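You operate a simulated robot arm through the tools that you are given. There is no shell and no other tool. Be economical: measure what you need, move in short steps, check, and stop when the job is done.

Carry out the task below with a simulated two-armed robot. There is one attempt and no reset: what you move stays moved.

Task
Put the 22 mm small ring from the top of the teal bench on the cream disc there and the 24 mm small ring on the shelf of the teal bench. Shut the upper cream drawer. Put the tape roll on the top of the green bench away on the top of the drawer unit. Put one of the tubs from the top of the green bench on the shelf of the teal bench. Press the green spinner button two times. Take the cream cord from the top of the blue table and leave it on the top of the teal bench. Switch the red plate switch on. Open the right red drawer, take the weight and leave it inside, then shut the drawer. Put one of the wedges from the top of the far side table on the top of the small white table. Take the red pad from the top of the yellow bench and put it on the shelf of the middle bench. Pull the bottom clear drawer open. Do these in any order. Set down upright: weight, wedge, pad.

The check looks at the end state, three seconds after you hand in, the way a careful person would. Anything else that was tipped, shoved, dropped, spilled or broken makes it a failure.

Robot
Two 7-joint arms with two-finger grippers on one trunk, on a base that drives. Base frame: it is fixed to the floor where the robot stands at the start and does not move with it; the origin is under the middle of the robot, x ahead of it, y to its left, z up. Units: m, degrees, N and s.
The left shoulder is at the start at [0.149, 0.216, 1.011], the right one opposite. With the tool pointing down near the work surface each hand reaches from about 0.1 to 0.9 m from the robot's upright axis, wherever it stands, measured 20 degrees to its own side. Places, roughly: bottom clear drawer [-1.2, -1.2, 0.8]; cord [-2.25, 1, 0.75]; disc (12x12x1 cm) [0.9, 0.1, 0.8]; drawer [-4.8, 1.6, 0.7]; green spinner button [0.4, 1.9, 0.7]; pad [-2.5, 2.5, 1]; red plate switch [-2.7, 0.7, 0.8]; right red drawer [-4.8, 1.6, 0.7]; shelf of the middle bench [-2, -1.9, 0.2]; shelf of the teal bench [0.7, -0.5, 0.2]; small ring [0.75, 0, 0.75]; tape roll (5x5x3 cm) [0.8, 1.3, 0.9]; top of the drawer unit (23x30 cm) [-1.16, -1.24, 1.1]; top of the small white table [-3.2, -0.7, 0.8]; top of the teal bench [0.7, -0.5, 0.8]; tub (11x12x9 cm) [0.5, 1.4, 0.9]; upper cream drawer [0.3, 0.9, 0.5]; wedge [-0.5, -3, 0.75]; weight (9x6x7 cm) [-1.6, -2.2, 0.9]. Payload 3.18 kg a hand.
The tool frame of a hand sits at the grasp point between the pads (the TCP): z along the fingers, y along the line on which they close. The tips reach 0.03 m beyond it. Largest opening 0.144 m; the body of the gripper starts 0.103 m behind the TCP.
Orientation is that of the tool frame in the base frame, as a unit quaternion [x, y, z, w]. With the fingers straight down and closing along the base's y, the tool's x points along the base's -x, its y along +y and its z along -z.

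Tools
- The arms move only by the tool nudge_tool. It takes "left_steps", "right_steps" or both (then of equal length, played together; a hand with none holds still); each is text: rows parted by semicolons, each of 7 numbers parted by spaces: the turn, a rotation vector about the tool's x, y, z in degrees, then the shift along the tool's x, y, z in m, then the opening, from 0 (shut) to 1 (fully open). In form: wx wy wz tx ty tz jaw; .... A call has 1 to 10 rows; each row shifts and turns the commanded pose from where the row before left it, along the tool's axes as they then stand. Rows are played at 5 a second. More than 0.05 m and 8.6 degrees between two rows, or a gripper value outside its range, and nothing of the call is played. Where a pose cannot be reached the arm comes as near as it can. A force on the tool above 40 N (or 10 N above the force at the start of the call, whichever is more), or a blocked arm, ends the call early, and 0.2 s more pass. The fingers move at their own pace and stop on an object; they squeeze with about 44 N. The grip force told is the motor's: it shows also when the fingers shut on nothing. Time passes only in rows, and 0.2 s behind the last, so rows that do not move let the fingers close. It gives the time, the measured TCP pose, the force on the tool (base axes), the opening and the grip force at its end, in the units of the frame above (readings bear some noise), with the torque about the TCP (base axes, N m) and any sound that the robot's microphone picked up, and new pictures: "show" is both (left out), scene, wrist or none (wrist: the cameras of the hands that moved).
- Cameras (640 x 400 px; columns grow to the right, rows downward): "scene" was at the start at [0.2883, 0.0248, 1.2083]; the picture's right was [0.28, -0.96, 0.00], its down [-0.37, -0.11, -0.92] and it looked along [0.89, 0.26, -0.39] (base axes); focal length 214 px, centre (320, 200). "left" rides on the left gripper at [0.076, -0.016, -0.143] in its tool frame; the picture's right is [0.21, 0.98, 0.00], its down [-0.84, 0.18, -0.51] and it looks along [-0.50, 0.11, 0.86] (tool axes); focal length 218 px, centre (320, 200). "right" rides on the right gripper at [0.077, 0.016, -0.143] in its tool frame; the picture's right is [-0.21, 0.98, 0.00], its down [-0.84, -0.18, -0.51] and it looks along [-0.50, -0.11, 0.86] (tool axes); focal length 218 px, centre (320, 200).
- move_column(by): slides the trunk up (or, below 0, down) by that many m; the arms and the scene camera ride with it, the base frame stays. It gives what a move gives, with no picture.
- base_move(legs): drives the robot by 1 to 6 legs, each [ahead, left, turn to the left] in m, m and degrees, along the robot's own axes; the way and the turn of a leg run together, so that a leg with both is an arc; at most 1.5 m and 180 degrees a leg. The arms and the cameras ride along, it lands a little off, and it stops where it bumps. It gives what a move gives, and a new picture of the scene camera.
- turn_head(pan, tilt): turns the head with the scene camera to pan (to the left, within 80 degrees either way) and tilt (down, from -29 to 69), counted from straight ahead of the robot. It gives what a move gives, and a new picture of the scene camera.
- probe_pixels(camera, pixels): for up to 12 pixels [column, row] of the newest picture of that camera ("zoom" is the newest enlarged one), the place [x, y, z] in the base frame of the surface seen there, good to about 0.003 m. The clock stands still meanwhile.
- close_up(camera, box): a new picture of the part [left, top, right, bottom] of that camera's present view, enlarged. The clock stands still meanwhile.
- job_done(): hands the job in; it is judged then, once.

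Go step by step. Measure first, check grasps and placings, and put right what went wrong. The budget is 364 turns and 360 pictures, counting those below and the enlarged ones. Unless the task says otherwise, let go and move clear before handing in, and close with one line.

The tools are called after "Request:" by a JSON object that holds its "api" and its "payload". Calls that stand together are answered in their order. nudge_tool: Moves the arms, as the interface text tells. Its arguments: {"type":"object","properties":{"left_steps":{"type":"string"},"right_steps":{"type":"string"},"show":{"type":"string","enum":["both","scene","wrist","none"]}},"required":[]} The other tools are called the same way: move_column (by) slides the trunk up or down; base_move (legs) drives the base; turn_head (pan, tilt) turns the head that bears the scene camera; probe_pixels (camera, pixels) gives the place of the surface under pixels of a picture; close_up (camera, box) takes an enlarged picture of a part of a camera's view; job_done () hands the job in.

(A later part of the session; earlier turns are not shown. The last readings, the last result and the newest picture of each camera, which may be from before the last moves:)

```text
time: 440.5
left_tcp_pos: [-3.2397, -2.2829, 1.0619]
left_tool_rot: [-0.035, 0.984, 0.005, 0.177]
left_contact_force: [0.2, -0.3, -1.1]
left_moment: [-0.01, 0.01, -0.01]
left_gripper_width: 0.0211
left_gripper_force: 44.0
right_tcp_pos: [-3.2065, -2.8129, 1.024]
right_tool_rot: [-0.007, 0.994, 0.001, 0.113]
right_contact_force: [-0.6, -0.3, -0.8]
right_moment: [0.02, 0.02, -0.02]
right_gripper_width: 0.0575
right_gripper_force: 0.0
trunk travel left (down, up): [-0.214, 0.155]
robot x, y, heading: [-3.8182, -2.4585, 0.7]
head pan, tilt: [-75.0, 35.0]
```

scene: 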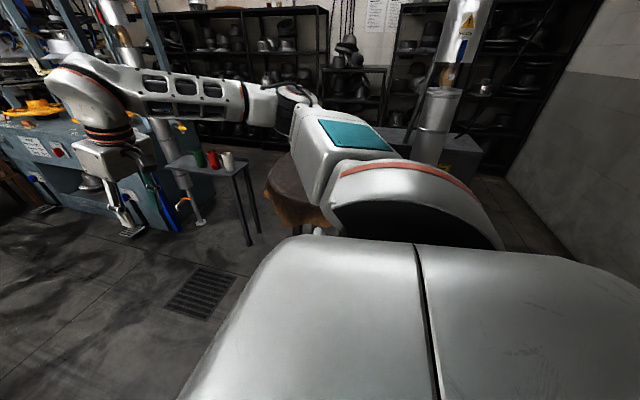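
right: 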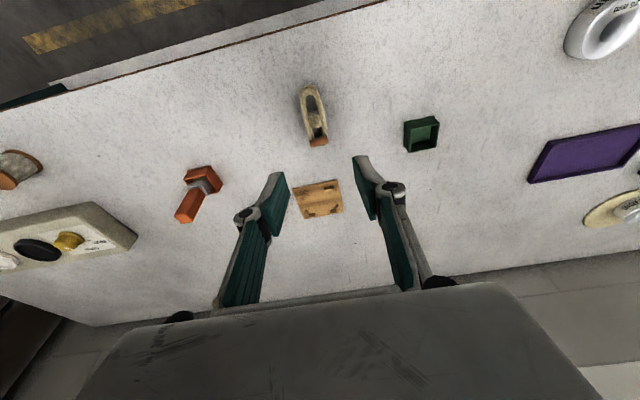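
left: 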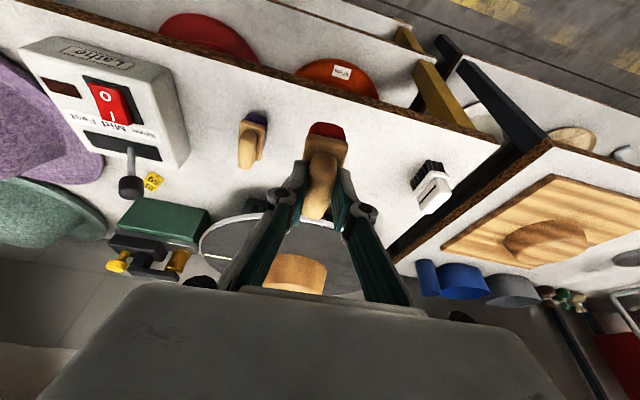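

Hidden by the shoulder. Ease off left, go forward, then shift right into the aisle, and turn.

Request:
{"api": "base_move", "payload": {"legs": [[0, 0.06, 0], [0.9, 0, -0.7], [0, -0.45, 0], [0.95, 0, 0]]}}

Request:
{"api": "turn_head", "payload": {"pan": 30, "tilt": 35}}

```text
time: 444.9
left_tcp_pos: [-2.5743, -2.1975, 1.0618]
left_tool_rot: [-0.047, 0.983, 0.006, 0.178]
left_contact_force: [-0.7, 0.5, -1.0]
left_moment: [0.01, -0.02, -0.02]
left_gripper_width: 0.0214
left_gripper_force: 43.9
right_tcp_pos: [-2.5309, -2.7257, 1.0241]
right_tool_rot: [-0.019, 0.994, 0.001, 0.111]
right_contact_force: [0.3, 0.4, 0.8]
right_moment: [0.02, -0.06, 0.0]
right_gripper_width: 0.0575
right_gripper_force: 0.1
trunk travel left (down, up): [-0.214, 0.155]
robot x, y, heading: [-3.147, -2.3884, 1.7]
head pan, tilt: [-75.0, 35.0]
stopped in leg 2: the robot was blocked; the commanded pose is now the measured one
```

scene: 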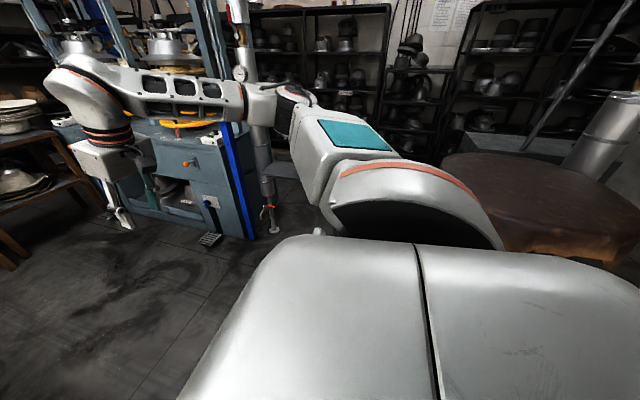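

```text
time: 446.7
left_tcp_pos: [-2.5732, -2.1974, 1.0605]
left_tool_rot: [-0.048, 0.983, 0.008, 0.175]
left_contact_force: [-0.3, -0.8, -1.8]
left_moment: [-0.03, 0.05, 0.0]
left_gripper_width: 0.0213
left_gripper_force: 44.0
right_tcp_pos: [-2.5286, -2.7252, 1.0229]
right_tool_rot: [-0.02, 0.994, 0.002, 0.111]
right_contact_force: [-0.5, 0.6, -0.7]
right_moment: [0.01, -0.04, 0.01]
right_gripper_width: 0.0574
right_gripper_force: 0.1
trunk travel left (down, up): [-0.214, 0.155]
robot x, y, heading: [-3.1492, -2.3896, 2.0]
head pan, tilt: [30.0, 35.0]
```

scene: 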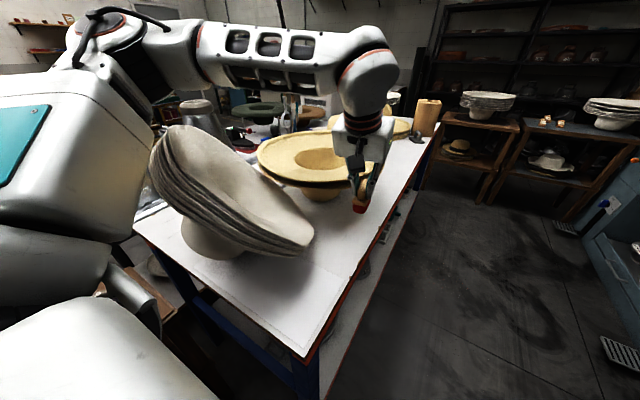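

The base nudged the bench corner; nothing moved. Back a little, shift right 0.5 and go forward down the aisle.

Request:
{"api": "base_move", "payload": {"legs": [[-0.08, 0, -2], [0, -0.48, 0], [0.6, 0, 0]]}}

```text
time: 455.1
left_tcp_pos: [-2.0377, -2.7076, 1.0609]
left_tool_rot: [-0.026, 0.984, 0.003, 0.176]
left_contact_force: [-0.6, -0.7, -1.5]
left_moment: [0.05, 0.0, -0.02]
left_gripper_width: 0.0212
left_gripper_force: 44.0
right_tcp_pos: [-2.016, -3.2379, 1.0226]
right_tool_rot: [0.002, 0.994, -0.001, 0.111]
right_contact_force: [0.8, -0.4, 0.2]
right_moment: [-0.03, 0.01, 0.0]
right_gripper_width: 0.0574
right_gripper_force: 0.1
trunk travel left (down, up): [-0.214, 0.155]
robot x, y, heading: [-2.6229, -2.8743, -0.6]
head pan, tilt: [30.0, 35.0]
```

scene: 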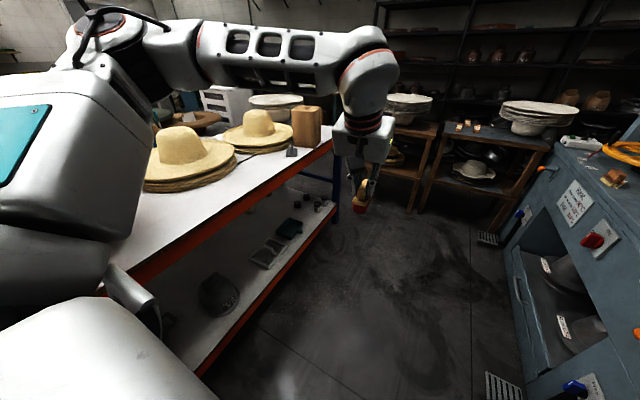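

Good. The weight shows at (292,150); measure it, shelf and wedges.

Request:
{"api": "close_up", "payload": {"camera": "scene", "box": [190, 90, 350, 340]}}

Request:
{"api": "probe_pixels", "payload": {"camera": "scene", "pixels": [[292, 151], [292, 157], [220, 292], [270, 252], [298, 228], [250, 285], [240, 325], [322, 205], [265, 295], [475, 126], [250, 215]]}}

```text
1.60 times, centred on (270, 215) of scene
```

zoom: 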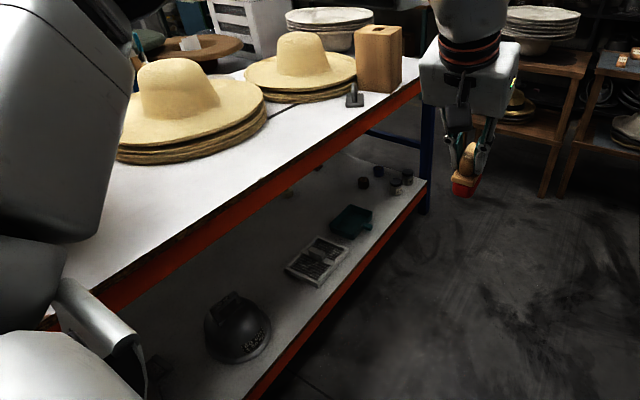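

```text
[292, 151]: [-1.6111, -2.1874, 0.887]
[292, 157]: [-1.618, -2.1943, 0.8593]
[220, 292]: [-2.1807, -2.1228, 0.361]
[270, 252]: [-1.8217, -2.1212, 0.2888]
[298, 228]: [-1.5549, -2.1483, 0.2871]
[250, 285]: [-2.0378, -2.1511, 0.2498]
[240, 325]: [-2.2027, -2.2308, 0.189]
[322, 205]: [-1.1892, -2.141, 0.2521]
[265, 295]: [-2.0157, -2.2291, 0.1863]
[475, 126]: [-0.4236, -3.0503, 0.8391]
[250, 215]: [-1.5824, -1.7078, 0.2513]
```

Shelf z≈0.25, edge y≈−2.225; free spot around x≈−2.0. Retract the right hand a bit, advance, and turn to face the bench.

Request:
{"api": "nudge_tool", "payload": {"right_steps": "0 0 0 0.04 0 -0.009 0.4;0 0 0 0.04 0 -0.009 0.4;0 0 0 0.04 0 -0.009 0.4;0 0 0 0.04 0 -0.009 0.4;0 0 0 0 0 0 0.4", "show": "none"}}

Request:
{"api": "base_move", "payload": {"legs": [[0.8, 0, 0], [0, 0, 90.5]]}}

Request:
{"api": "turn_head", "payload": {"pan": 0, "tilt": 40}}

```text
time: 456.3
left_tcp_pos: [-2.0384, -2.7065, 1.0604]
left_tool_rot: [-0.026, 0.984, 0.003, 0.175]
left_contact_force: [0.0, 0.4, -1.3]
left_moment: [-0.02, 0.01, 0.0]
left_gripper_width: 0.0212
left_gripper_force: 44.3
right_tcp_pos: [-2.1786, -3.2398, 1.0206]
right_tool_rot: [0.002, 0.994, -0.001, 0.111]
right_contact_force: [0.3, 0.6, 0.3]
right_moment: [0.0, -0.01, 0.02]
right_gripper_width: 0.0576
right_gripper_force: 0.1
trunk travel left (down, up): [-0.214, 0.155]
robot x, y, heading: [-2.6227, -2.8758, -0.8]
head pan, tilt: [30.0, 35.0]
```

```text
time: 460.8
left_tcp_pos: [-1.2309, -2.6961, 1.0598]
left_tool_rot: [-0.033, 0.984, 0.003, 0.176]
left_contact_force: [0.4, 0.2, -1.9]
left_moment: [-0.02, 0.04, 0.02]
left_gripper_width: 0.0211
left_gripper_force: 44.1
right_tcp_pos: [-1.3643, -3.232, 1.0238]
right_tool_rot: [-0.005, 0.994, -0.002, 0.113]
right_contact_force: [0.4, 0.2, 0.2]
right_moment: [-0.05, -0.02, 0.02]
right_gripper_width: 0.0575
right_gripper_force: 0.0
trunk travel left (down, up): [-0.214, 0.155]
robot x, y, heading: [-1.8139, -2.8751, 0.0]
head pan, tilt: [30.0, 35.0]
stopped in leg 1: the robot was blocked; the commanded pose is now the measured one
```

scene: 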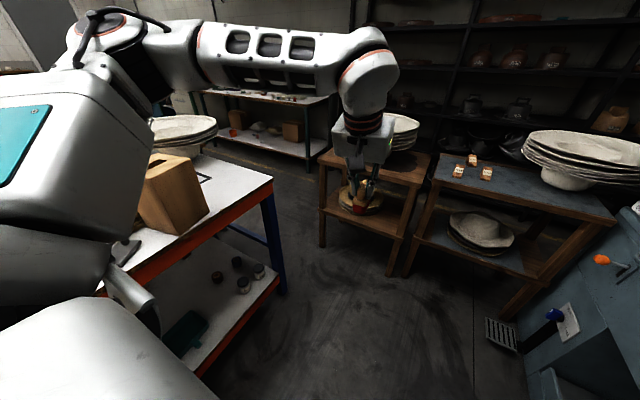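

```text
time: 461.8
left_tcp_pos: [-1.2305, -2.6968, 1.0605]
left_tool_rot: [-0.034, 0.984, 0.002, 0.176]
left_contact_force: [0.2, 0.2, -1.0]
left_moment: [-0.01, 0.01, 0.02]
left_gripper_width: 0.0212
left_gripper_force: 44.5
right_tcp_pos: [-1.3648, -3.2324, 1.0228]
right_tool_rot: [-0.005, 0.994, -0.002, 0.112]
right_contact_force: [-0.8, 0.0, -0.2]
right_moment: [-0.01, 0.03, 0.02]
right_gripper_width: 0.0577
right_gripper_force: 0.0
trunk travel left (down, up): [-0.214, 0.155]
robot x, y, heading: [-1.811, -2.8772, 0.2]
head pan, tilt: [0.0, 40.0]
```

scene: 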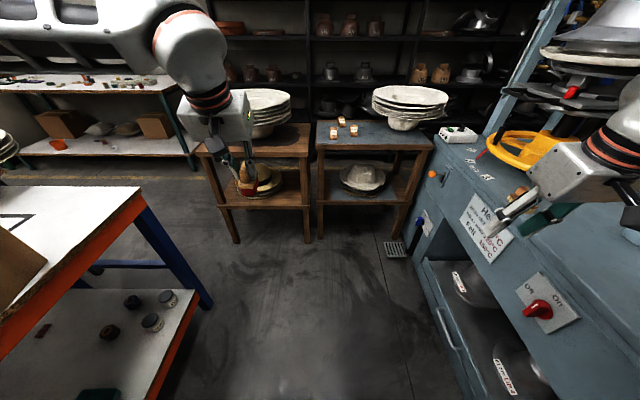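

The right arm is close to the press. Move left (away) 0.18, then turn to face the bench.

Request:
{"api": "base_move", "payload": {"legs": [[-0.05, 0.15, 0], [0, 0, 45]]}}

```text
time: 465.8
left_tcp_pos: [-1.5745, -2.1895, 1.0588]
left_tool_rot: [-0.406, 0.897, 0.072, 0.159]
left_contact_force: [-5.8, -3.9, -3.1]
left_moment: [-0.18, 0.27, 0.02]
left_gripper_width: 0.0214
left_gripper_force: 44.1
right_tcp_pos: [-1.2907, -2.6612, 1.0227]
right_tool_rot: [-0.383, 0.917, 0.041, 0.104]
right_contact_force: [-0.3, 0.2, -0.4]
right_moment: [0.01, -0.01, 0.02]
right_gripper_width: 0.0577
right_gripper_force: 0.1
trunk travel left (down, up): [-0.214, 0.155]
robot x, y, heading: [-1.8639, -2.7215, 45.2]
head pan, tilt: [0.0, 40.0]
```

scene: 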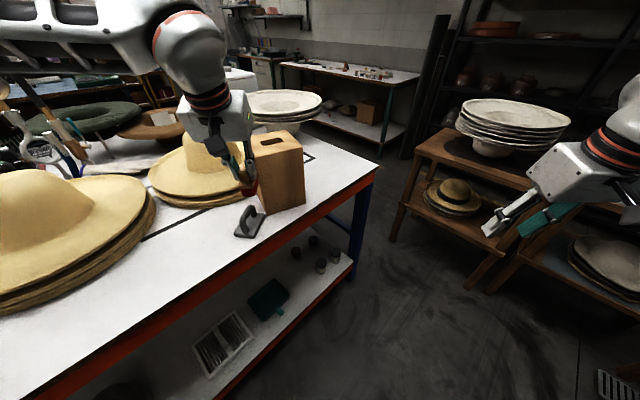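

The left hand touches the wooden block (force reading). Retract it straight back at once.

Request:
{"api": "nudge_tool", "payload": {"left_steps": "0 0 0 0.02 0 -0.008 0;0 0 0 0.03 0 -0.02 0;0 0 0 0.04 0 -0.02 0;0 0 0 0.04 0 -0.015 0;0 0 0 0.03 0 -0.01 0;0 0 0 0 0 0 0", "show": "both"}}

```text
time: 467.2
left_tcp_pos: [-1.6888, -2.3213, 1.069]
left_tool_rot: [-0.408, 0.896, 0.072, 0.159]
left_contact_force: [-0.1, 0.5, -1.4]
left_moment: [-0.03, 0.01, -0.03]
left_gripper_width: 0.021
left_gripper_force: 44.2
right_tcp_pos: [-1.2902, -2.6624, 1.0202]
right_tool_rot: [-0.384, 0.916, 0.042, 0.103]
right_contact_force: [0.4, -0.2, -0.7]
right_moment: [-0.01, -0.01, 0.03]
right_gripper_width: 0.0576
right_gripper_force: 0.0
trunk travel left (down, up): [-0.214, 0.155]
robot x, y, heading: [-1.8587, -2.7245, 45.2]
head pan, tilt: [0.0, 40.0]
```

scene: 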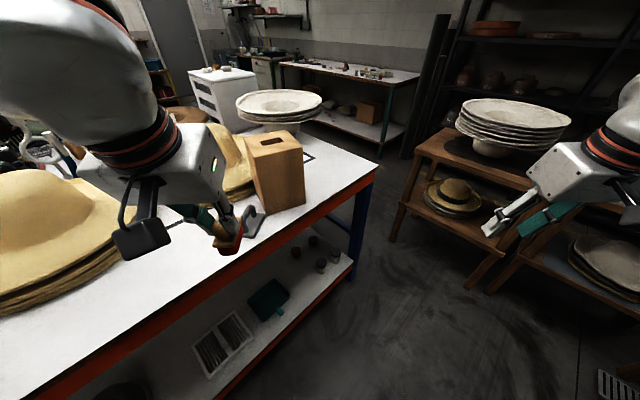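
left: 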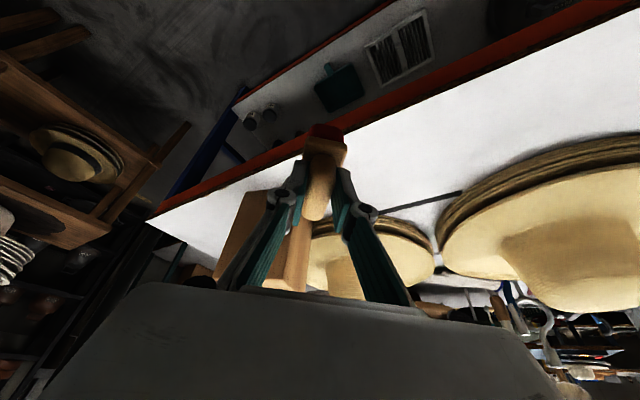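

Free now. Check whether the wooden block is where it was.

Request:
{"api": "close_up", "payload": {"camera": "scene", "box": [200, 110, 360, 250]}}

```text
2.86 times, centred on (280, 180) of scene
```

zoom: 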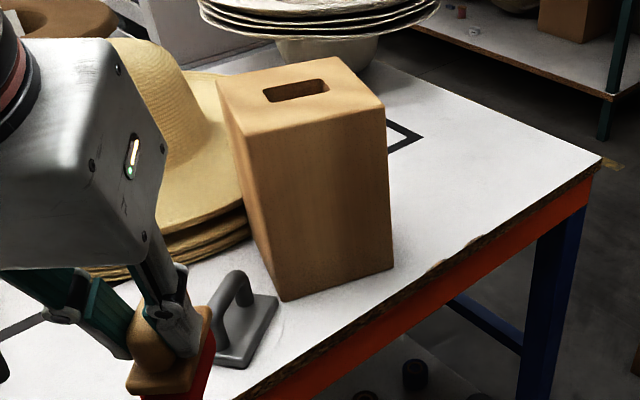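

Request:
{"api": "probe_pixels", "payload": {"camera": "zoom", "pixels": [[283, 296], [392, 268], [245, 215], [250, 325], [235, 290], [270, 300], [225, 360], [340, 150], [410, 140], [235, 340], [240, 280]]}}

```text
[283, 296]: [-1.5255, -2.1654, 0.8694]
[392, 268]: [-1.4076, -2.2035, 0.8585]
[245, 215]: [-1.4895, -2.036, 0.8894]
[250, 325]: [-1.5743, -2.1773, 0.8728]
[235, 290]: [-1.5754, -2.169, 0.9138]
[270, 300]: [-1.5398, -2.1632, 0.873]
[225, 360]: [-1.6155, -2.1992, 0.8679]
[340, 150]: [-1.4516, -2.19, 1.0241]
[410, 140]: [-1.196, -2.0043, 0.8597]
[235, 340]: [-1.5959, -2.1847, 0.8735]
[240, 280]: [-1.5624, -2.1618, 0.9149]
```

The block seems to have been dragged/rotated some. To compare fairly I'll return to the exact earlier viewpoint (−2.62,−2.87, heading −0.6, pan 30, tilt 35) and look again.

Request:
{"api": "base_move", "payload": {"legs": [[0, 0, -45.8], [-0.76, -0.145, 0]]}}

Request:
{"api": "turn_head", "payload": {"pan": 30, "tilt": 35}}

Request:
{"api": "close_up", "payload": {"camera": "scene", "box": [190, 90, 350, 340]}}

```text
time: 473.5
left_tcp_pos: [-2.2207, -2.6984, 1.0689]
left_tool_rot: [-0.036, 0.984, 0.006, 0.175]
left_contact_force: [-0.7, 0.7, -1.4]
left_moment: [0.0, -0.01, -0.03]
left_gripper_width: 0.0211
left_gripper_force: 44.3
right_tcp_pos: [-2.175, -3.2197, 1.02]
right_tool_rot: [-0.009, 0.994, 0.001, 0.111]
right_contact_force: [-0.2, -0.6, -1.2]
right_moment: [0.0, -0.03, 0.0]
right_gripper_width: 0.0576
right_gripper_force: 0.2
trunk travel left (down, up): [-0.214, 0.155]
robot x, y, heading: [-2.6266, -2.8615, 0.9]
head pan, tilt: [0.0, 40.0]
```

scene: 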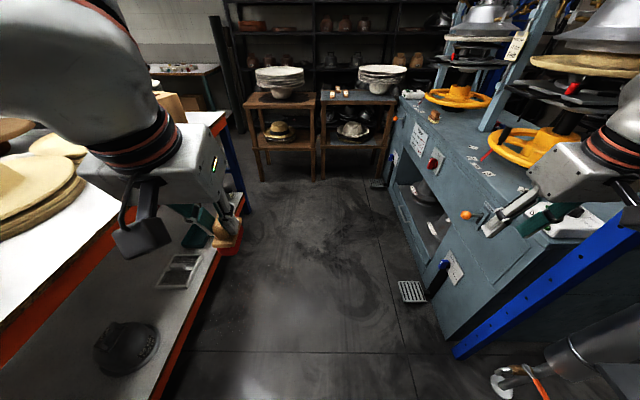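

```text
time: 474.4
left_tcp_pos: [-2.2197, -2.6992, 1.0695]
left_tool_rot: [-0.037, 0.984, 0.006, 0.174]
left_contact_force: [-0.2, -0.2, -1.6]
left_moment: [0.0, -0.01, -0.02]
left_gripper_width: 0.0214
left_gripper_force: 43.8
right_tcp_pos: [-2.1741, -3.2202, 1.0201]
right_tool_rot: [-0.009, 0.994, 0.0, 0.111]
right_contact_force: [0.4, -0.5, -0.6]
right_moment: [0.0, 0.01, 0.0]
right_gripper_width: 0.0575
right_gripper_force: 0.0
trunk travel left (down, up): [-0.214, 0.155]
robot x, y, heading: [-2.6258, -2.8634, 0.7]
head pan, tilt: [30.0, 35.0]
```

scene: 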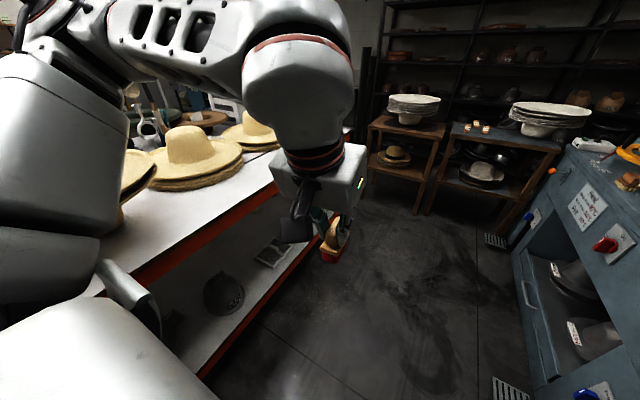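

```text
1.60 times, centred on (270, 215) of scene
```

zoom: 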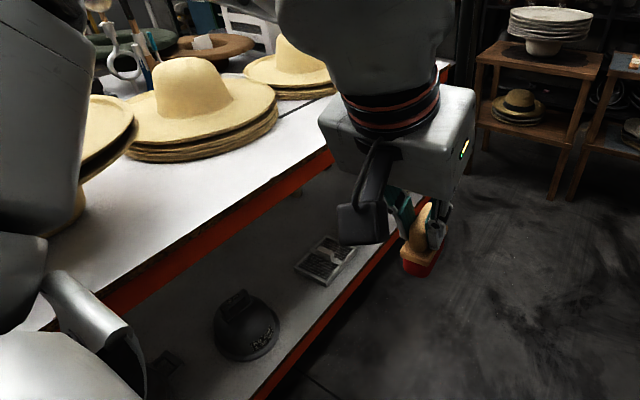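

The retracted left arm hides it. Extend the left arm as it was, fix the heading, and look again.

Request:
{"api": "nudge_tool", "payload": {"left_steps": "0 0 0 -0.04 0 0.015 0;0 0 0 -0.04 0 0.015 0;0 0 0 -0.04 0 0.015 0;0 0 0 -0.045 0 0.018 0;0 0 0 0 0 0 0", "show": "none"}}

Request:
{"api": "base_move", "payload": {"legs": [[0, 0, -1.3]]}}

Request:
{"api": "close_up", "payload": {"camera": "scene", "box": [190, 90, 350, 340]}}

```text
time: 475.6
left_tcp_pos: [-2.0457, -2.6865, 1.0675]
left_tool_rot: [-0.037, 0.984, 0.006, 0.176]
left_contact_force: [-0.6, 0.0, -0.5]
left_moment: [-0.03, -0.02, -0.02]
left_gripper_width: 0.0212
left_gripper_force: 44.4
right_tcp_pos: [-2.1755, -3.2211, 1.0213]
right_tool_rot: [-0.009, 0.994, 0.0, 0.111]
right_contact_force: [0.5, 0.4, 0.7]
right_moment: [0.01, -0.02, 0.0]
right_gripper_width: 0.0575
right_gripper_force: 0.0
trunk travel left (down, up): [-0.214, 0.155]
robot x, y, heading: [-2.624, -2.8667, 0.7]
head pan, tilt: [30.0, 35.0]
```

```text
time: 476.4
left_tcp_pos: [-2.0416, -2.6991, 1.0674]
left_tool_rot: [-0.026, 0.984, 0.004, 0.175]
left_contact_force: [-0.2, 0.7, -1.0]
left_moment: [-0.02, 0.04, 0.01]
left_gripper_width: 0.0211
left_gripper_force: 43.8
right_tcp_pos: [-2.1835, -3.2324, 1.0212]
right_tool_rot: [0.003, 0.994, -0.002, 0.112]
right_contact_force: [-0.1, 0.5, -0.6]
right_moment: [0.01, 0.02, 0.0]
right_gripper_width: 0.0575
right_gripper_force: 0.0
trunk travel left (down, up): [-0.214, 0.155]
robot x, y, heading: [-2.6231, -2.8647, -0.8]
head pan, tilt: [30.0, 35.0]
```

scene: 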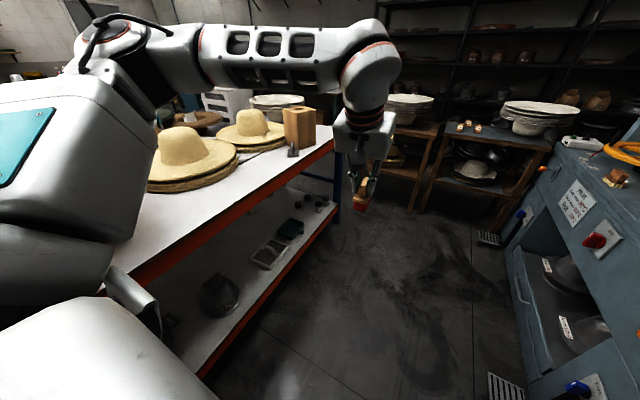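

```text
1.60 times, centred on (270, 215) of scene
```

zoom: 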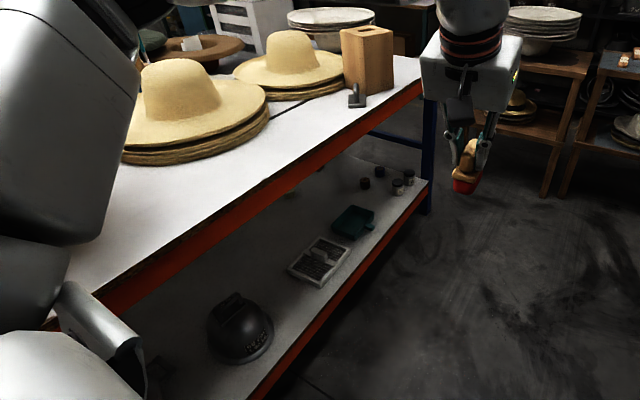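

Comparing with the earlier zoom: the front hat, weight and shelf items are unchanged, but the block moved ≈5 cm west and turned ≈20°, and the middle hat stack shifted ≈6 cm north. I'll restore both. First retract the left hand, turn to face the bench, and set the pad down on the shelf.

Request:
{"api": "nudge_tool", "payload": {"left_steps": "0 0 0 0.04 0 -0.015 0;0 0 0 0.04 0 -0.015 0;0 0 0 0.04 0 -0.015 0;0 0 0 0.045 0 -0.018 0;0 0 0 0 0 0 0", "show": "none"}}

Request:
{"api": "base_move", "payload": {"legs": [[0.4, -0.05, 0], [0, 0, 90.8]]}}

Request:
{"api": "turn_head", "payload": {"pan": 0, "tilt": 40}}

```text
time: 477.6
left_tcp_pos: [-2.2178, -2.7095, 1.0682]
left_tool_rot: [-0.026, 0.984, 0.004, 0.175]
left_contact_force: [-0.2, -0.3, -2.3]
left_moment: [-0.03, 0.01, -0.01]
left_gripper_width: 0.0213
left_gripper_force: 43.8
right_tcp_pos: [-2.183, -3.2307, 1.0198]
right_tool_rot: [0.003, 0.994, 0.0, 0.111]
right_contact_force: [1.0, -0.2, -0.2]
right_moment: [0.05, 0.01, -0.02]
right_gripper_width: 0.0579
right_gripper_force: 0.1
trunk travel left (down, up): [-0.214, 0.155]
robot x, y, heading: [-2.6255, -2.8627, -0.6]
head pan, tilt: [30.0, 35.0]
```

```text
time: 479.4
left_tcp_pos: [-1.9773, -2.7179, 1.0697]
left_tool_rot: [-0.03, 0.984, -0.003, 0.177]
left_contact_force: [-0.4, 0.3, -1.0]
left_moment: [-0.01, -0.02, -0.02]
left_gripper_width: 0.0212
left_gripper_force: 43.5
right_tcp_pos: [-1.939, -3.2337, 1.0277]
right_tool_rot: [-0.011, 0.994, -0.011, 0.112]
right_contact_force: [-0.8, 0.9, 0.4]
right_moment: [0.01, 0.02, 0.03]
right_gripper_width: 0.0574
right_gripper_force: 0.0
trunk travel left (down, up): [-0.214, 0.155]
robot x, y, heading: [-2.3751, -2.8843, 0.1]
head pan, tilt: [30.0, 35.0]
stopped in leg 1: the robot was blocked; the commanded pose is now the measured one
```

scene: 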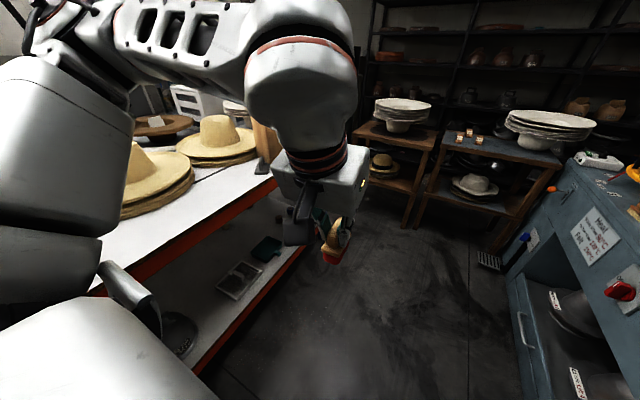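

```text
time: 480.4
left_tcp_pos: [-1.974, -2.7175, 1.0661]
left_tool_rot: [-0.03, 0.984, -0.005, 0.175]
left_contact_force: [-1.1, 0.2, -1.4]
left_moment: [0.02, 0.02, -0.01]
left_gripper_width: 0.0213
left_gripper_force: 43.8
right_tcp_pos: [-1.9379, -3.2349, 1.0254]
right_tool_rot: [-0.007, 0.994, -0.013, 0.108]
right_contact_force: [0.5, -0.3, 0.3]
right_moment: [-0.01, -0.02, 0.01]
right_gripper_width: 0.0576
right_gripper_force: 0.0
trunk travel left (down, up): [-0.214, 0.155]
robot x, y, heading: [-2.3758, -2.8907, -0.3]
head pan, tilt: [0.0, 40.0]
```

scene: 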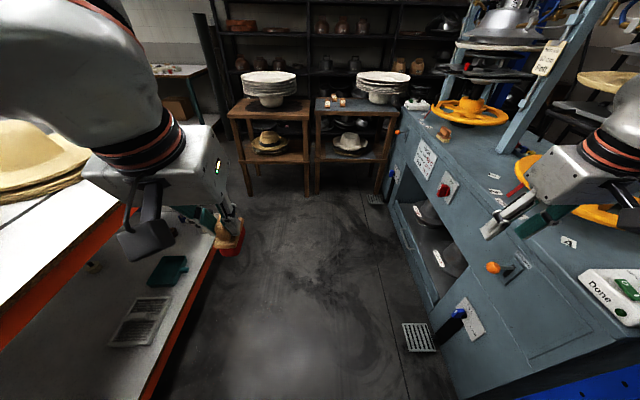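

The right arm touched the press frame again (no displacement). Move left 0.15 first, then rotate here.

Request:
{"api": "base_move", "payload": {"legs": [[-0.1, 0.12, 0], [0, 0, 90]]}}

```text
time: 485.9
left_tcp_pos: [-2.6363, -2.3685, 1.067]
left_tool_rot: [0.718, -0.674, -0.127, -0.119]
left_contact_force: [-0.2, 0.0, -1.5]
left_moment: [0.02, -0.01, 0.02]
left_gripper_width: 0.021
left_gripper_force: 44.2
right_tcp_pos: [-2.1166, -2.3302, 1.0165]
right_tool_rot: [0.708, -0.698, -0.074, -0.076]
right_contact_force: [0.4, 0.2, 0.4]
right_moment: [0.03, -0.01, 0.01]
right_gripper_width: 0.0575
right_gripper_force: 0.1
trunk travel left (down, up): [-0.214, 0.155]
robot x, y, heading: [-2.4768, -2.7766, 89.8]
head pan, tilt: [0.0, 40.0]
```

scene: 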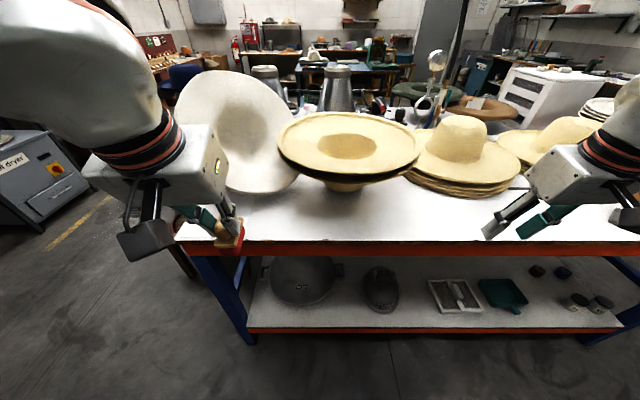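

Clear view of the shelf; free gap between the dark block (380,290) and the tray (455,295). Strafe right to bring the left hand in front of it.

Request:
{"api": "base_move", "payload": {"legs": [[0, -0.63, 0]]}}

Request:
{"api": "turn_head", "payload": {"pan": 10, "tilt": 45}}

```text
time: 491.7
left_tcp_pos: [-2.0246, -2.3678, 1.0678]
left_tool_rot: [0.719, -0.673, -0.128, -0.119]
left_contact_force: [0.5, -0.1, -1.9]
left_moment: [0.01, 0.01, -0.01]
left_gripper_width: 0.0213
left_gripper_force: 44.4
right_tcp_pos: [-1.5045, -2.3282, 1.017]
right_tool_rot: [0.708, -0.698, -0.075, -0.077]
right_contact_force: [0.1, -1.0, 0.5]
right_moment: [0.03, 0.01, 0.01]
right_gripper_width: 0.0578
right_gripper_force: 0.0
trunk travel left (down, up): [-0.214, 0.155]
robot x, y, heading: [-1.8648, -2.7733, 90.1]
head pan, tilt: [0.0, 40.0]
```

scene: 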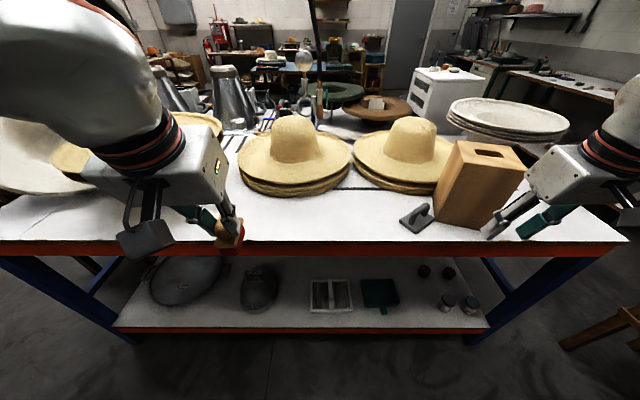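

```text
time: 492.4
left_tcp_pos: [-2.023, -2.367, 1.0685]
left_tool_rot: [0.719, -0.673, -0.127, -0.119]
left_contact_force: [-0.1, 1.5, -1.3]
left_moment: [-0.04, 0.03, 0.01]
left_gripper_width: 0.0213
left_gripper_force: 44.0
right_tcp_pos: [-1.5051, -2.3284, 1.0171]
right_tool_rot: [0.709, -0.697, -0.074, -0.077]
right_contact_force: [0.2, 0.5, -0.1]
right_moment: [0.01, 0.0, 0.0]
right_gripper_width: 0.0574
right_gripper_force: 0.1
trunk travel left (down, up): [-0.214, 0.155]
robot x, y, heading: [-1.8631, -2.7767, 90.2]
head pan, tilt: [10.0, 45.0]
```

scene: 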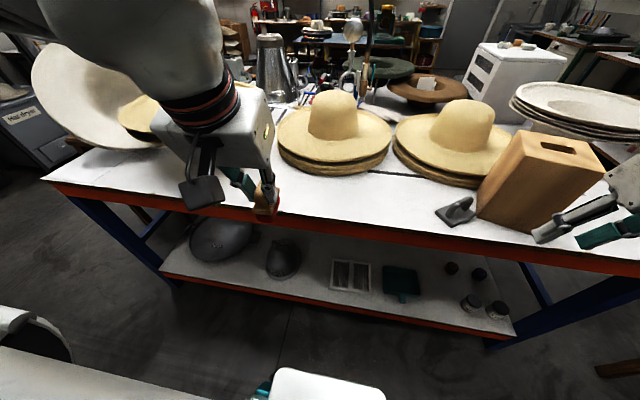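

Request:
{"api": "probe_pixels", "payload": {"camera": "scene", "pixels": [[318, 268], [300, 262], [330, 275], [285, 265], [318, 280], [318, 300], [316, 240], [350, 262], [445, 110], [405, 165], [500, 180]]}}

```text
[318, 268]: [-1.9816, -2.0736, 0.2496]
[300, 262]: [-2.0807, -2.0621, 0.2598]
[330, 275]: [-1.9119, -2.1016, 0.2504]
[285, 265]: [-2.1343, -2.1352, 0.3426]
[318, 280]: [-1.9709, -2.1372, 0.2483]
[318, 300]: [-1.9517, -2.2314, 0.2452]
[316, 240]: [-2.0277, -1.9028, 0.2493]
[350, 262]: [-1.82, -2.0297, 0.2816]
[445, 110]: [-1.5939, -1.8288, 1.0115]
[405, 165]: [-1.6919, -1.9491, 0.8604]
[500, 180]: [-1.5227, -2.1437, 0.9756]
```

Free at (−1.985,−2.12). Back off 0.13, extend the left hand to 0.6 m ahead, then lower the trunk.

Request:
{"api": "base_move", "payload": {"legs": [[-0.13, 0, 0]]}}

Request:
{"api": "nudge_tool", "payload": {"left_steps": "0 0 0 -0.04 0 0.015 0;0 0 0 -0.04 0 0.015 0;0 0 0 -0.04 0 0.015 0;0 0 0 -0.04 0 0.015 0;0 0 0 -0.02 0 0.008 0;0 0 0 0 0 0 0", "show": "none"}}

Request:
{"api": "move_column", "payload": {"by": -0.2}}

```text
time: 493.7
left_tcp_pos: [-2.0215, -2.4957, 1.0676]
left_tool_rot: [0.716, -0.676, -0.128, -0.12]
left_contact_force: [0.3, -0.1, -2.0]
left_moment: [-0.02, 0.0, 0.0]
left_gripper_width: 0.0214
left_gripper_force: 44.1
right_tcp_pos: [-1.5026, -2.458, 1.0177]
right_tool_rot: [0.706, -0.7, -0.074, -0.077]
right_contact_force: [0.4, -0.8, 0.9]
right_moment: [0.03, -0.01, 0.02]
right_gripper_width: 0.0579
right_gripper_force: 0.1
trunk travel left (down, up): [-0.214, 0.155]
robot x, y, heading: [-1.8647, -2.8997, 89.7]
head pan, tilt: [10.0, 45.0]
```

scene: 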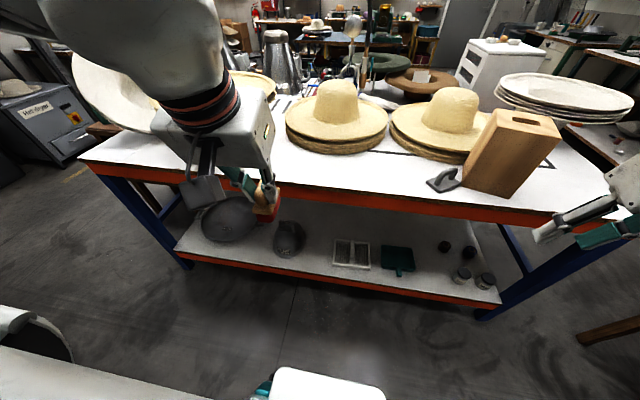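

```text
time: 495.1
left_tcp_pos: [-2.0323, -2.3005, 1.0654]
left_tool_rot: [0.716, -0.676, -0.127, -0.12]
left_contact_force: [-0.8, 0.1, -1.1]
left_moment: [0.0, -0.02, 0.0]
left_gripper_width: 0.0213
left_gripper_force: 44.1
right_tcp_pos: [-1.5035, -2.4588, 1.0179]
right_tool_rot: [0.706, -0.7, -0.075, -0.077]
right_contact_force: [0.0, -0.8, -0.8]
right_moment: [-0.02, -0.02, 0.0]
right_gripper_width: 0.0578
right_gripper_force: 0.0
trunk travel left (down, up): [-0.214, 0.155]
robot x, y, heading: [-1.8661, -2.9012, 89.8]
head pan, tilt: [10.0, 45.0]
```

```text
time: 497.3
left_tcp_pos: [-2.0317, -2.3028, 0.867]
left_tool_rot: [0.716, -0.675, -0.127, -0.121]
left_contact_force: [-0.6, -0.8, -1.8]
left_moment: [-0.02, 0.03, -0.01]
left_gripper_width: 0.0213
left_gripper_force: 44.0
right_tcp_pos: [-1.5027, -2.4568, 0.7448]
right_tool_rot: [0.71, -0.703, 0.017, 0.016]
right_contact_force: [0.0, 0.4, 1.0]
right_moment: [-0.01, 0.01, -0.02]
right_gripper_width: 0.0575
right_gripper_force: 0.1
trunk travel left (down, up): [-0.014, 0.355]
robot x, y, heading: [-1.8665, -2.8963, 90.0]
head pan, tilt: [10.0, 45.0]
```

Lower the left hand in front of the bench to z≈0.42.

Request:
{"api": "nudge_tool", "payload": {"left_steps": "0 0 0 0.0157 0 0.0422 0;0 0 0 0.0157 0 0.0422 0;0 0 0 0.0157 0 0.0422 0;0 0 0 0.0157 0 0.0422 0;0 0 0 0.0157 0 0.0422 0;0 0 0 0.0157 0 0.0422 0;0 0 0 0.0157 0 0.0422 0;0 0 0 0.0157 0 0.0422 0;0 0 0 0.0157 0 0.0422 0;0 0 0 0.0157 0 0.0422 0", "show": "both"}}

```text
time: 499.5
left_tcp_pos: [-2.0325, -2.3061, 0.4111]
left_tool_rot: [0.716, -0.676, -0.126, -0.121]
left_contact_force: [-0.6, -0.6, -1.3]
left_moment: [-0.03, -0.02, 0.02]
left_gripper_width: 0.021
left_gripper_force: 44.1
right_tcp_pos: [-1.5018, -2.4557, 0.7438]
right_tool_rot: [0.71, -0.703, 0.017, 0.016]
right_contact_force: [0.1, -0.5, -0.8]
right_moment: [-0.01, 0.01, 0.02]
right_gripper_width: 0.0576
right_gripper_force: 0.1
trunk travel left (down, up): [-0.014, 0.355]
robot x, y, heading: [-1.8644, -2.8963, 89.7]
head pan, tilt: [10.0, 45.0]
```

scene: 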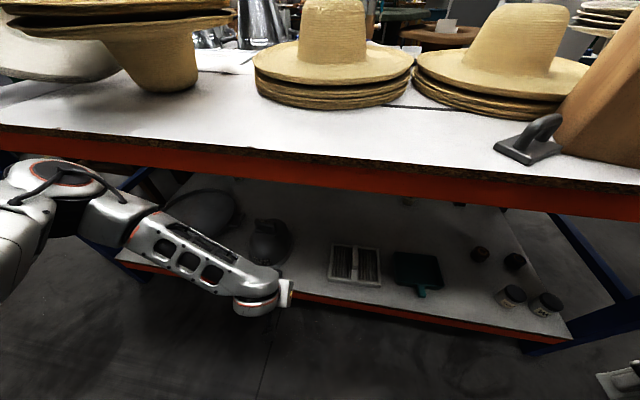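
left: 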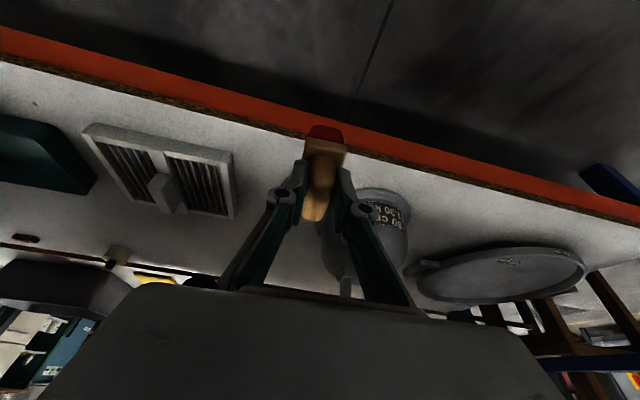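

Shift 4.5 cm right, then drive in 0.13 over the shelf.

Request:
{"api": "nudge_tool", "payload": {"left_steps": "0 0 0 0 -0.0225 0 0;0 0 0 0 -0.0225 0 0;0 0 0 0 0 0 0", "show": "none"}}

Request:
{"api": "base_move", "payload": {"legs": [[0.14, 0, 0]]}}

Request:
{"api": "close_up", "payload": {"camera": "left", "box": [0, 0, 640, 400]}}

```text
time: 500.3
left_tcp_pos: [-1.9871, -2.3016, 0.4149]
left_tool_rot: [0.716, -0.676, -0.128, -0.121]
left_contact_force: [0.0, 0.4, -0.4]
left_moment: [-0.01, -0.03, 0.0]
left_gripper_width: 0.0214
left_gripper_force: 43.9
right_tcp_pos: [-1.5027, -2.4555, 0.7452]
right_tool_rot: [0.711, -0.703, 0.017, 0.016]
right_contact_force: [0.6, -1.3, -0.6]
right_moment: [-0.03, 0.0, -0.01]
right_gripper_width: 0.0579
right_gripper_force: 0.0
trunk travel left (down, up): [-0.014, 0.355]
robot x, y, heading: [-1.863, -2.8979, 89.8]
head pan, tilt: [10.0, 45.0]
```

```text
time: 501.5
left_tcp_pos: [-1.9919, -2.2394, 0.4126]
left_tool_rot: [0.72, -0.675, -0.123, -0.108]
left_contact_force: [0.3, 0.7, -1.6]
left_moment: [-0.02, -0.01, 0.0]
left_gripper_width: 0.0212
left_gripper_force: 43.6
right_tcp_pos: [-1.5035, -2.3659, 0.7523]
right_tool_rot: [0.718, -0.696, 0.007, 0.01]
right_contact_force: [0.3, -0.5, 0.5]
right_moment: [0.01, 0.02, -0.01]
right_gripper_width: 0.0576
right_gripper_force: 0.1
trunk travel left (down, up): [-0.014, 0.355]
robot x, y, heading: [-1.8582, -2.8085, 91.2]
head pan, tilt: [10.0, 45.0]
stopped in leg 1: the robot was blocked; the commanded pose is now the measured one
```

scene: 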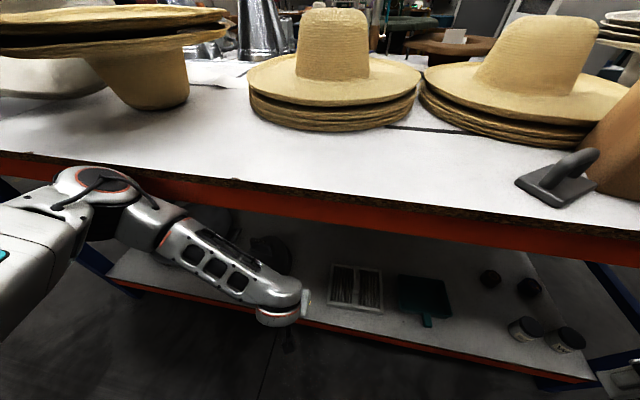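

```text
1.00 times, centred on (320, 200) of left (not enlarged: the box is as wide or as high as the picture)
```

zoom: 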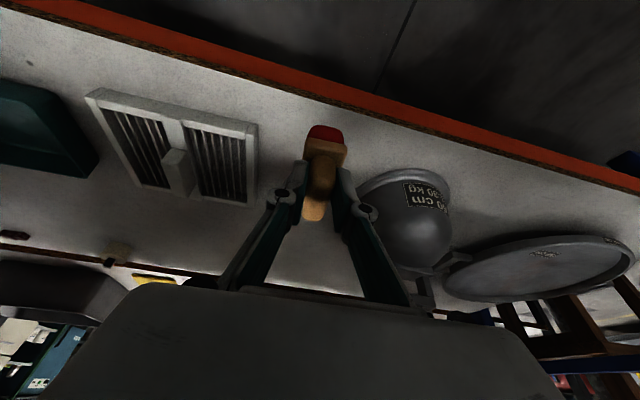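

Blocked: the left elbow meets the bench rail. Back 2 cm and extend the forearm instead, placing the pad nearer the shelf's front (centre y≈−2.165).

Request:
{"api": "base_move", "payload": {"legs": [[-0.025, 0, -1]]}}

Request:
{"api": "nudge_tool", "payload": {"left_steps": "0 0 0 -0.028 0 0.0105 0;0 0 0 -0.028 0 0.0105 0;0 0 0 -0.028 0 0.0105 0;0 0 0 0 0 0 0", "show": "both"}}

```text
time: 502.3
left_tcp_pos: [-1.9819, -2.2568, 0.399]
left_tool_rot: [0.714, -0.683, -0.112, -0.102]
left_contact_force: [-0.2, -0.1, -0.6]
left_moment: [-0.03, -0.02, 0.01]
left_gripper_width: 0.0215
left_gripper_force: 44.0
right_tcp_pos: [-1.4983, -2.3876, 0.7442]
right_tool_rot: [0.71, -0.704, 0.017, 0.016]
right_contact_force: [-0.4, 0.2, -0.1]
right_moment: [0.04, 0.01, 0.01]
right_gripper_width: 0.0576
right_gripper_force: 0.1
trunk travel left (down, up): [-0.014, 0.355]
robot x, y, heading: [-1.8617, -2.8297, 89.6]
head pan, tilt: [10.0, 45.0]
```

scene: 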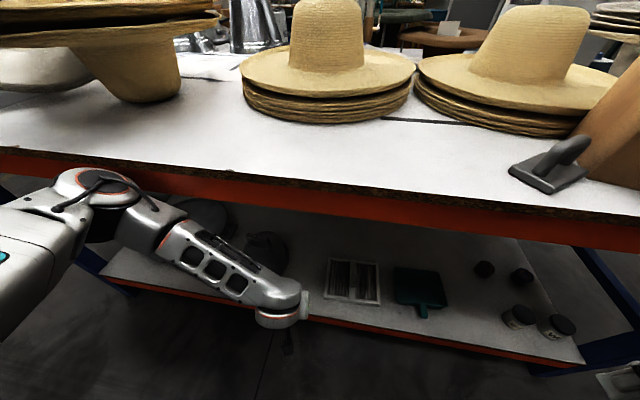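

```text
time: 503.3
left_tcp_pos: [-1.9857, -2.1711, 0.3896]
left_tool_rot: [0.715, -0.683, -0.111, -0.101]
left_contact_force: [0.0, 0.2, -0.9]
left_moment: [0.0, 0.03, -0.01]
left_gripper_width: 0.021
left_gripper_force: 43.8
right_tcp_pos: [-1.4989, -2.3886, 0.7447]
right_tool_rot: [0.71, -0.704, 0.017, 0.015]
right_contact_force: [-0.3, -0.3, 0.9]
right_moment: [-0.02, 0.01, -0.01]
right_gripper_width: 0.0574
right_gripper_force: 0.1
trunk travel left (down, up): [-0.014, 0.355]
robot x, y, heading: [-1.8642, -2.8325, 89.8]
head pan, tilt: [10.0, 45.0]
```

scene: 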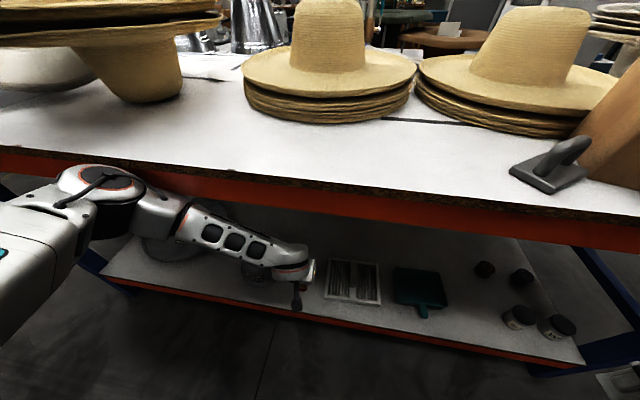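
left: 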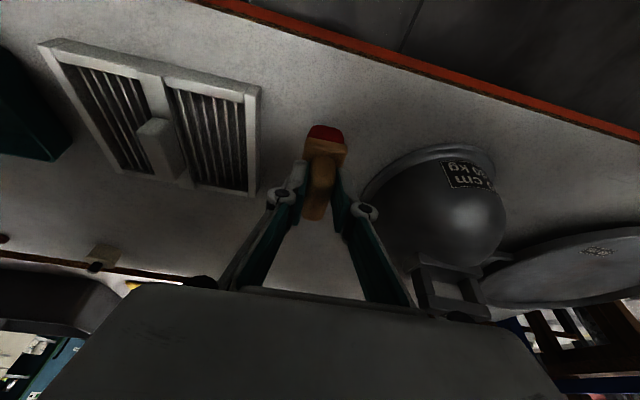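

Good position. Level it and lower toward the shelf.

Request:
{"api": "nudge_tool", "payload": {"left_steps": "0 -3.5 0 0 0 0 0;0 0 0 0.0087 0 0.0234 0;0 0 0 0.0087 0 0.0234 0;0 0 0 0 0 0 0", "show": "wrist"}}

```text
time: 504.3
left_tcp_pos: [-1.9866, -2.1677, 0.3432]
left_tool_rot: [0.71, -0.679, -0.135, -0.124]
left_contact_force: [-0.2, -0.1, -1.4]
left_moment: [-0.03, 0.01, 0.02]
left_gripper_width: 0.021
left_gripper_force: 43.9
right_tcp_pos: [-1.4987, -2.3884, 0.7452]
right_tool_rot: [0.711, -0.703, 0.017, 0.016]
right_contact_force: [0.6, 0.9, 0.0]
right_moment: [0.0, -0.02, 0.01]
right_gripper_width: 0.0576
right_gripper_force: 0.0
trunk travel left (down, up): [-0.014, 0.355]
robot x, y, heading: [-1.8622, -2.8322, 89.9]
head pan, tilt: [10.0, 45.0]
```

left: 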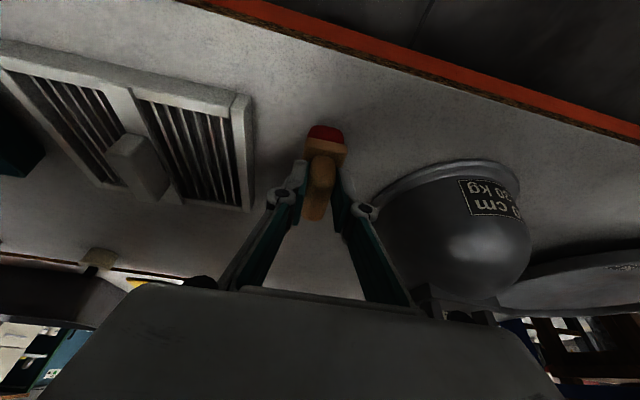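

Request:
{"api": "nudge_tool", "payload": {"left_steps": "0 0 0 0.0042 0 0.0112 0;0 0 0 0.0017 0 0.0047 0;0 0 0 0 0 0 0", "show": "none"}}

```text
time: 505.1
left_tcp_pos: [-1.9859, -2.1676, 0.3256]
left_tool_rot: [0.711, -0.679, -0.133, -0.122]
left_contact_force: [-0.1, 0.7, -1.5]
left_moment: [-0.01, 0.01, 0.0]
left_gripper_width: 0.0214
left_gripper_force: 44.3
right_tcp_pos: [-1.4982, -2.3872, 0.7444]
right_tool_rot: [0.71, -0.704, 0.016, 0.015]
right_contact_force: [-0.5, 0.4, -0.2]
right_moment: [0.0, -0.01, -0.02]
right_gripper_width: 0.0576
right_gripper_force: 0.1
trunk travel left (down, up): [-0.014, 0.355]
robot x, y, heading: [-1.8628, -2.8297, 89.5]
head pan, tilt: [10.0, 45.0]
```

Request:
{"api": "nudge_tool", "payload": {"left_steps": "0 0 0 0.001 0 0.0028 0;0 0 0 0 0 0 0;0 0 0 0 0 0 0", "show": "none"}}

```text
time: 505.9
left_tcp_pos: [-1.9856, -2.1681, 0.3254]
left_tool_rot: [0.711, -0.679, -0.135, -0.124]
left_contact_force: [-1.5, -1.9, 6.2]
left_moment: [-0.22, 0.01, -0.04]
left_gripper_width: 0.021
left_gripper_force: 43.8
right_tcp_pos: [-1.4994, -2.3875, 0.7446]
right_tool_rot: [0.71, -0.704, 0.016, 0.015]
right_contact_force: [0.2, 0.3, 0.6]
right_moment: [-0.01, -0.01, 0.0]
right_gripper_width: 0.058
right_gripper_force: 0.0
trunk travel left (down, up): [-0.014, 0.355]
robot x, y, heading: [-1.8606, -2.8299, 89.7]
head pan, tilt: [10.0, 45.0]
```

Contact (6 N). Release and withdraw.

Request:
{"api": "nudge_tool", "payload": {"left_steps": "0 0 0 0 0 0 0.25;0 0 0 0 0 0 0.35;0 0 0 0 0 -0.03 0.35;0 0 0 0 0 -0.03 0.35;0 0 0 0 0 -0.03 0.35;0 0 0 0 0 0 0.35", "show": "wrist"}}

```text
time: 507.3
left_tcp_pos: [-1.9844, -2.2029, 0.4071]
left_tool_rot: [0.71, -0.68, -0.134, -0.124]
left_contact_force: [-1.0, -0.7, 0.6]
left_moment: [-0.01, 0.03, -0.02]
left_gripper_width: 0.0506
left_gripper_force: 0.1
right_tcp_pos: [-1.4996, -2.3911, 0.7443]
right_tool_rot: [0.71, -0.704, 0.015, 0.014]
right_contact_force: [-0.4, 0.4, 0.2]
right_moment: [0.01, 0.03, -0.01]
right_gripper_width: 0.0575
right_gripper_force: 0.1
trunk travel left (down, up): [-0.014, 0.355]
robot x, y, heading: [-1.861, -2.8316, 89.5]
head pan, tilt: [10.0, 45.0]
```

left: 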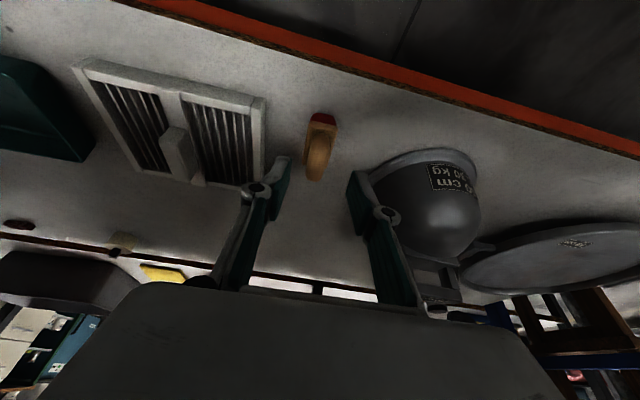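

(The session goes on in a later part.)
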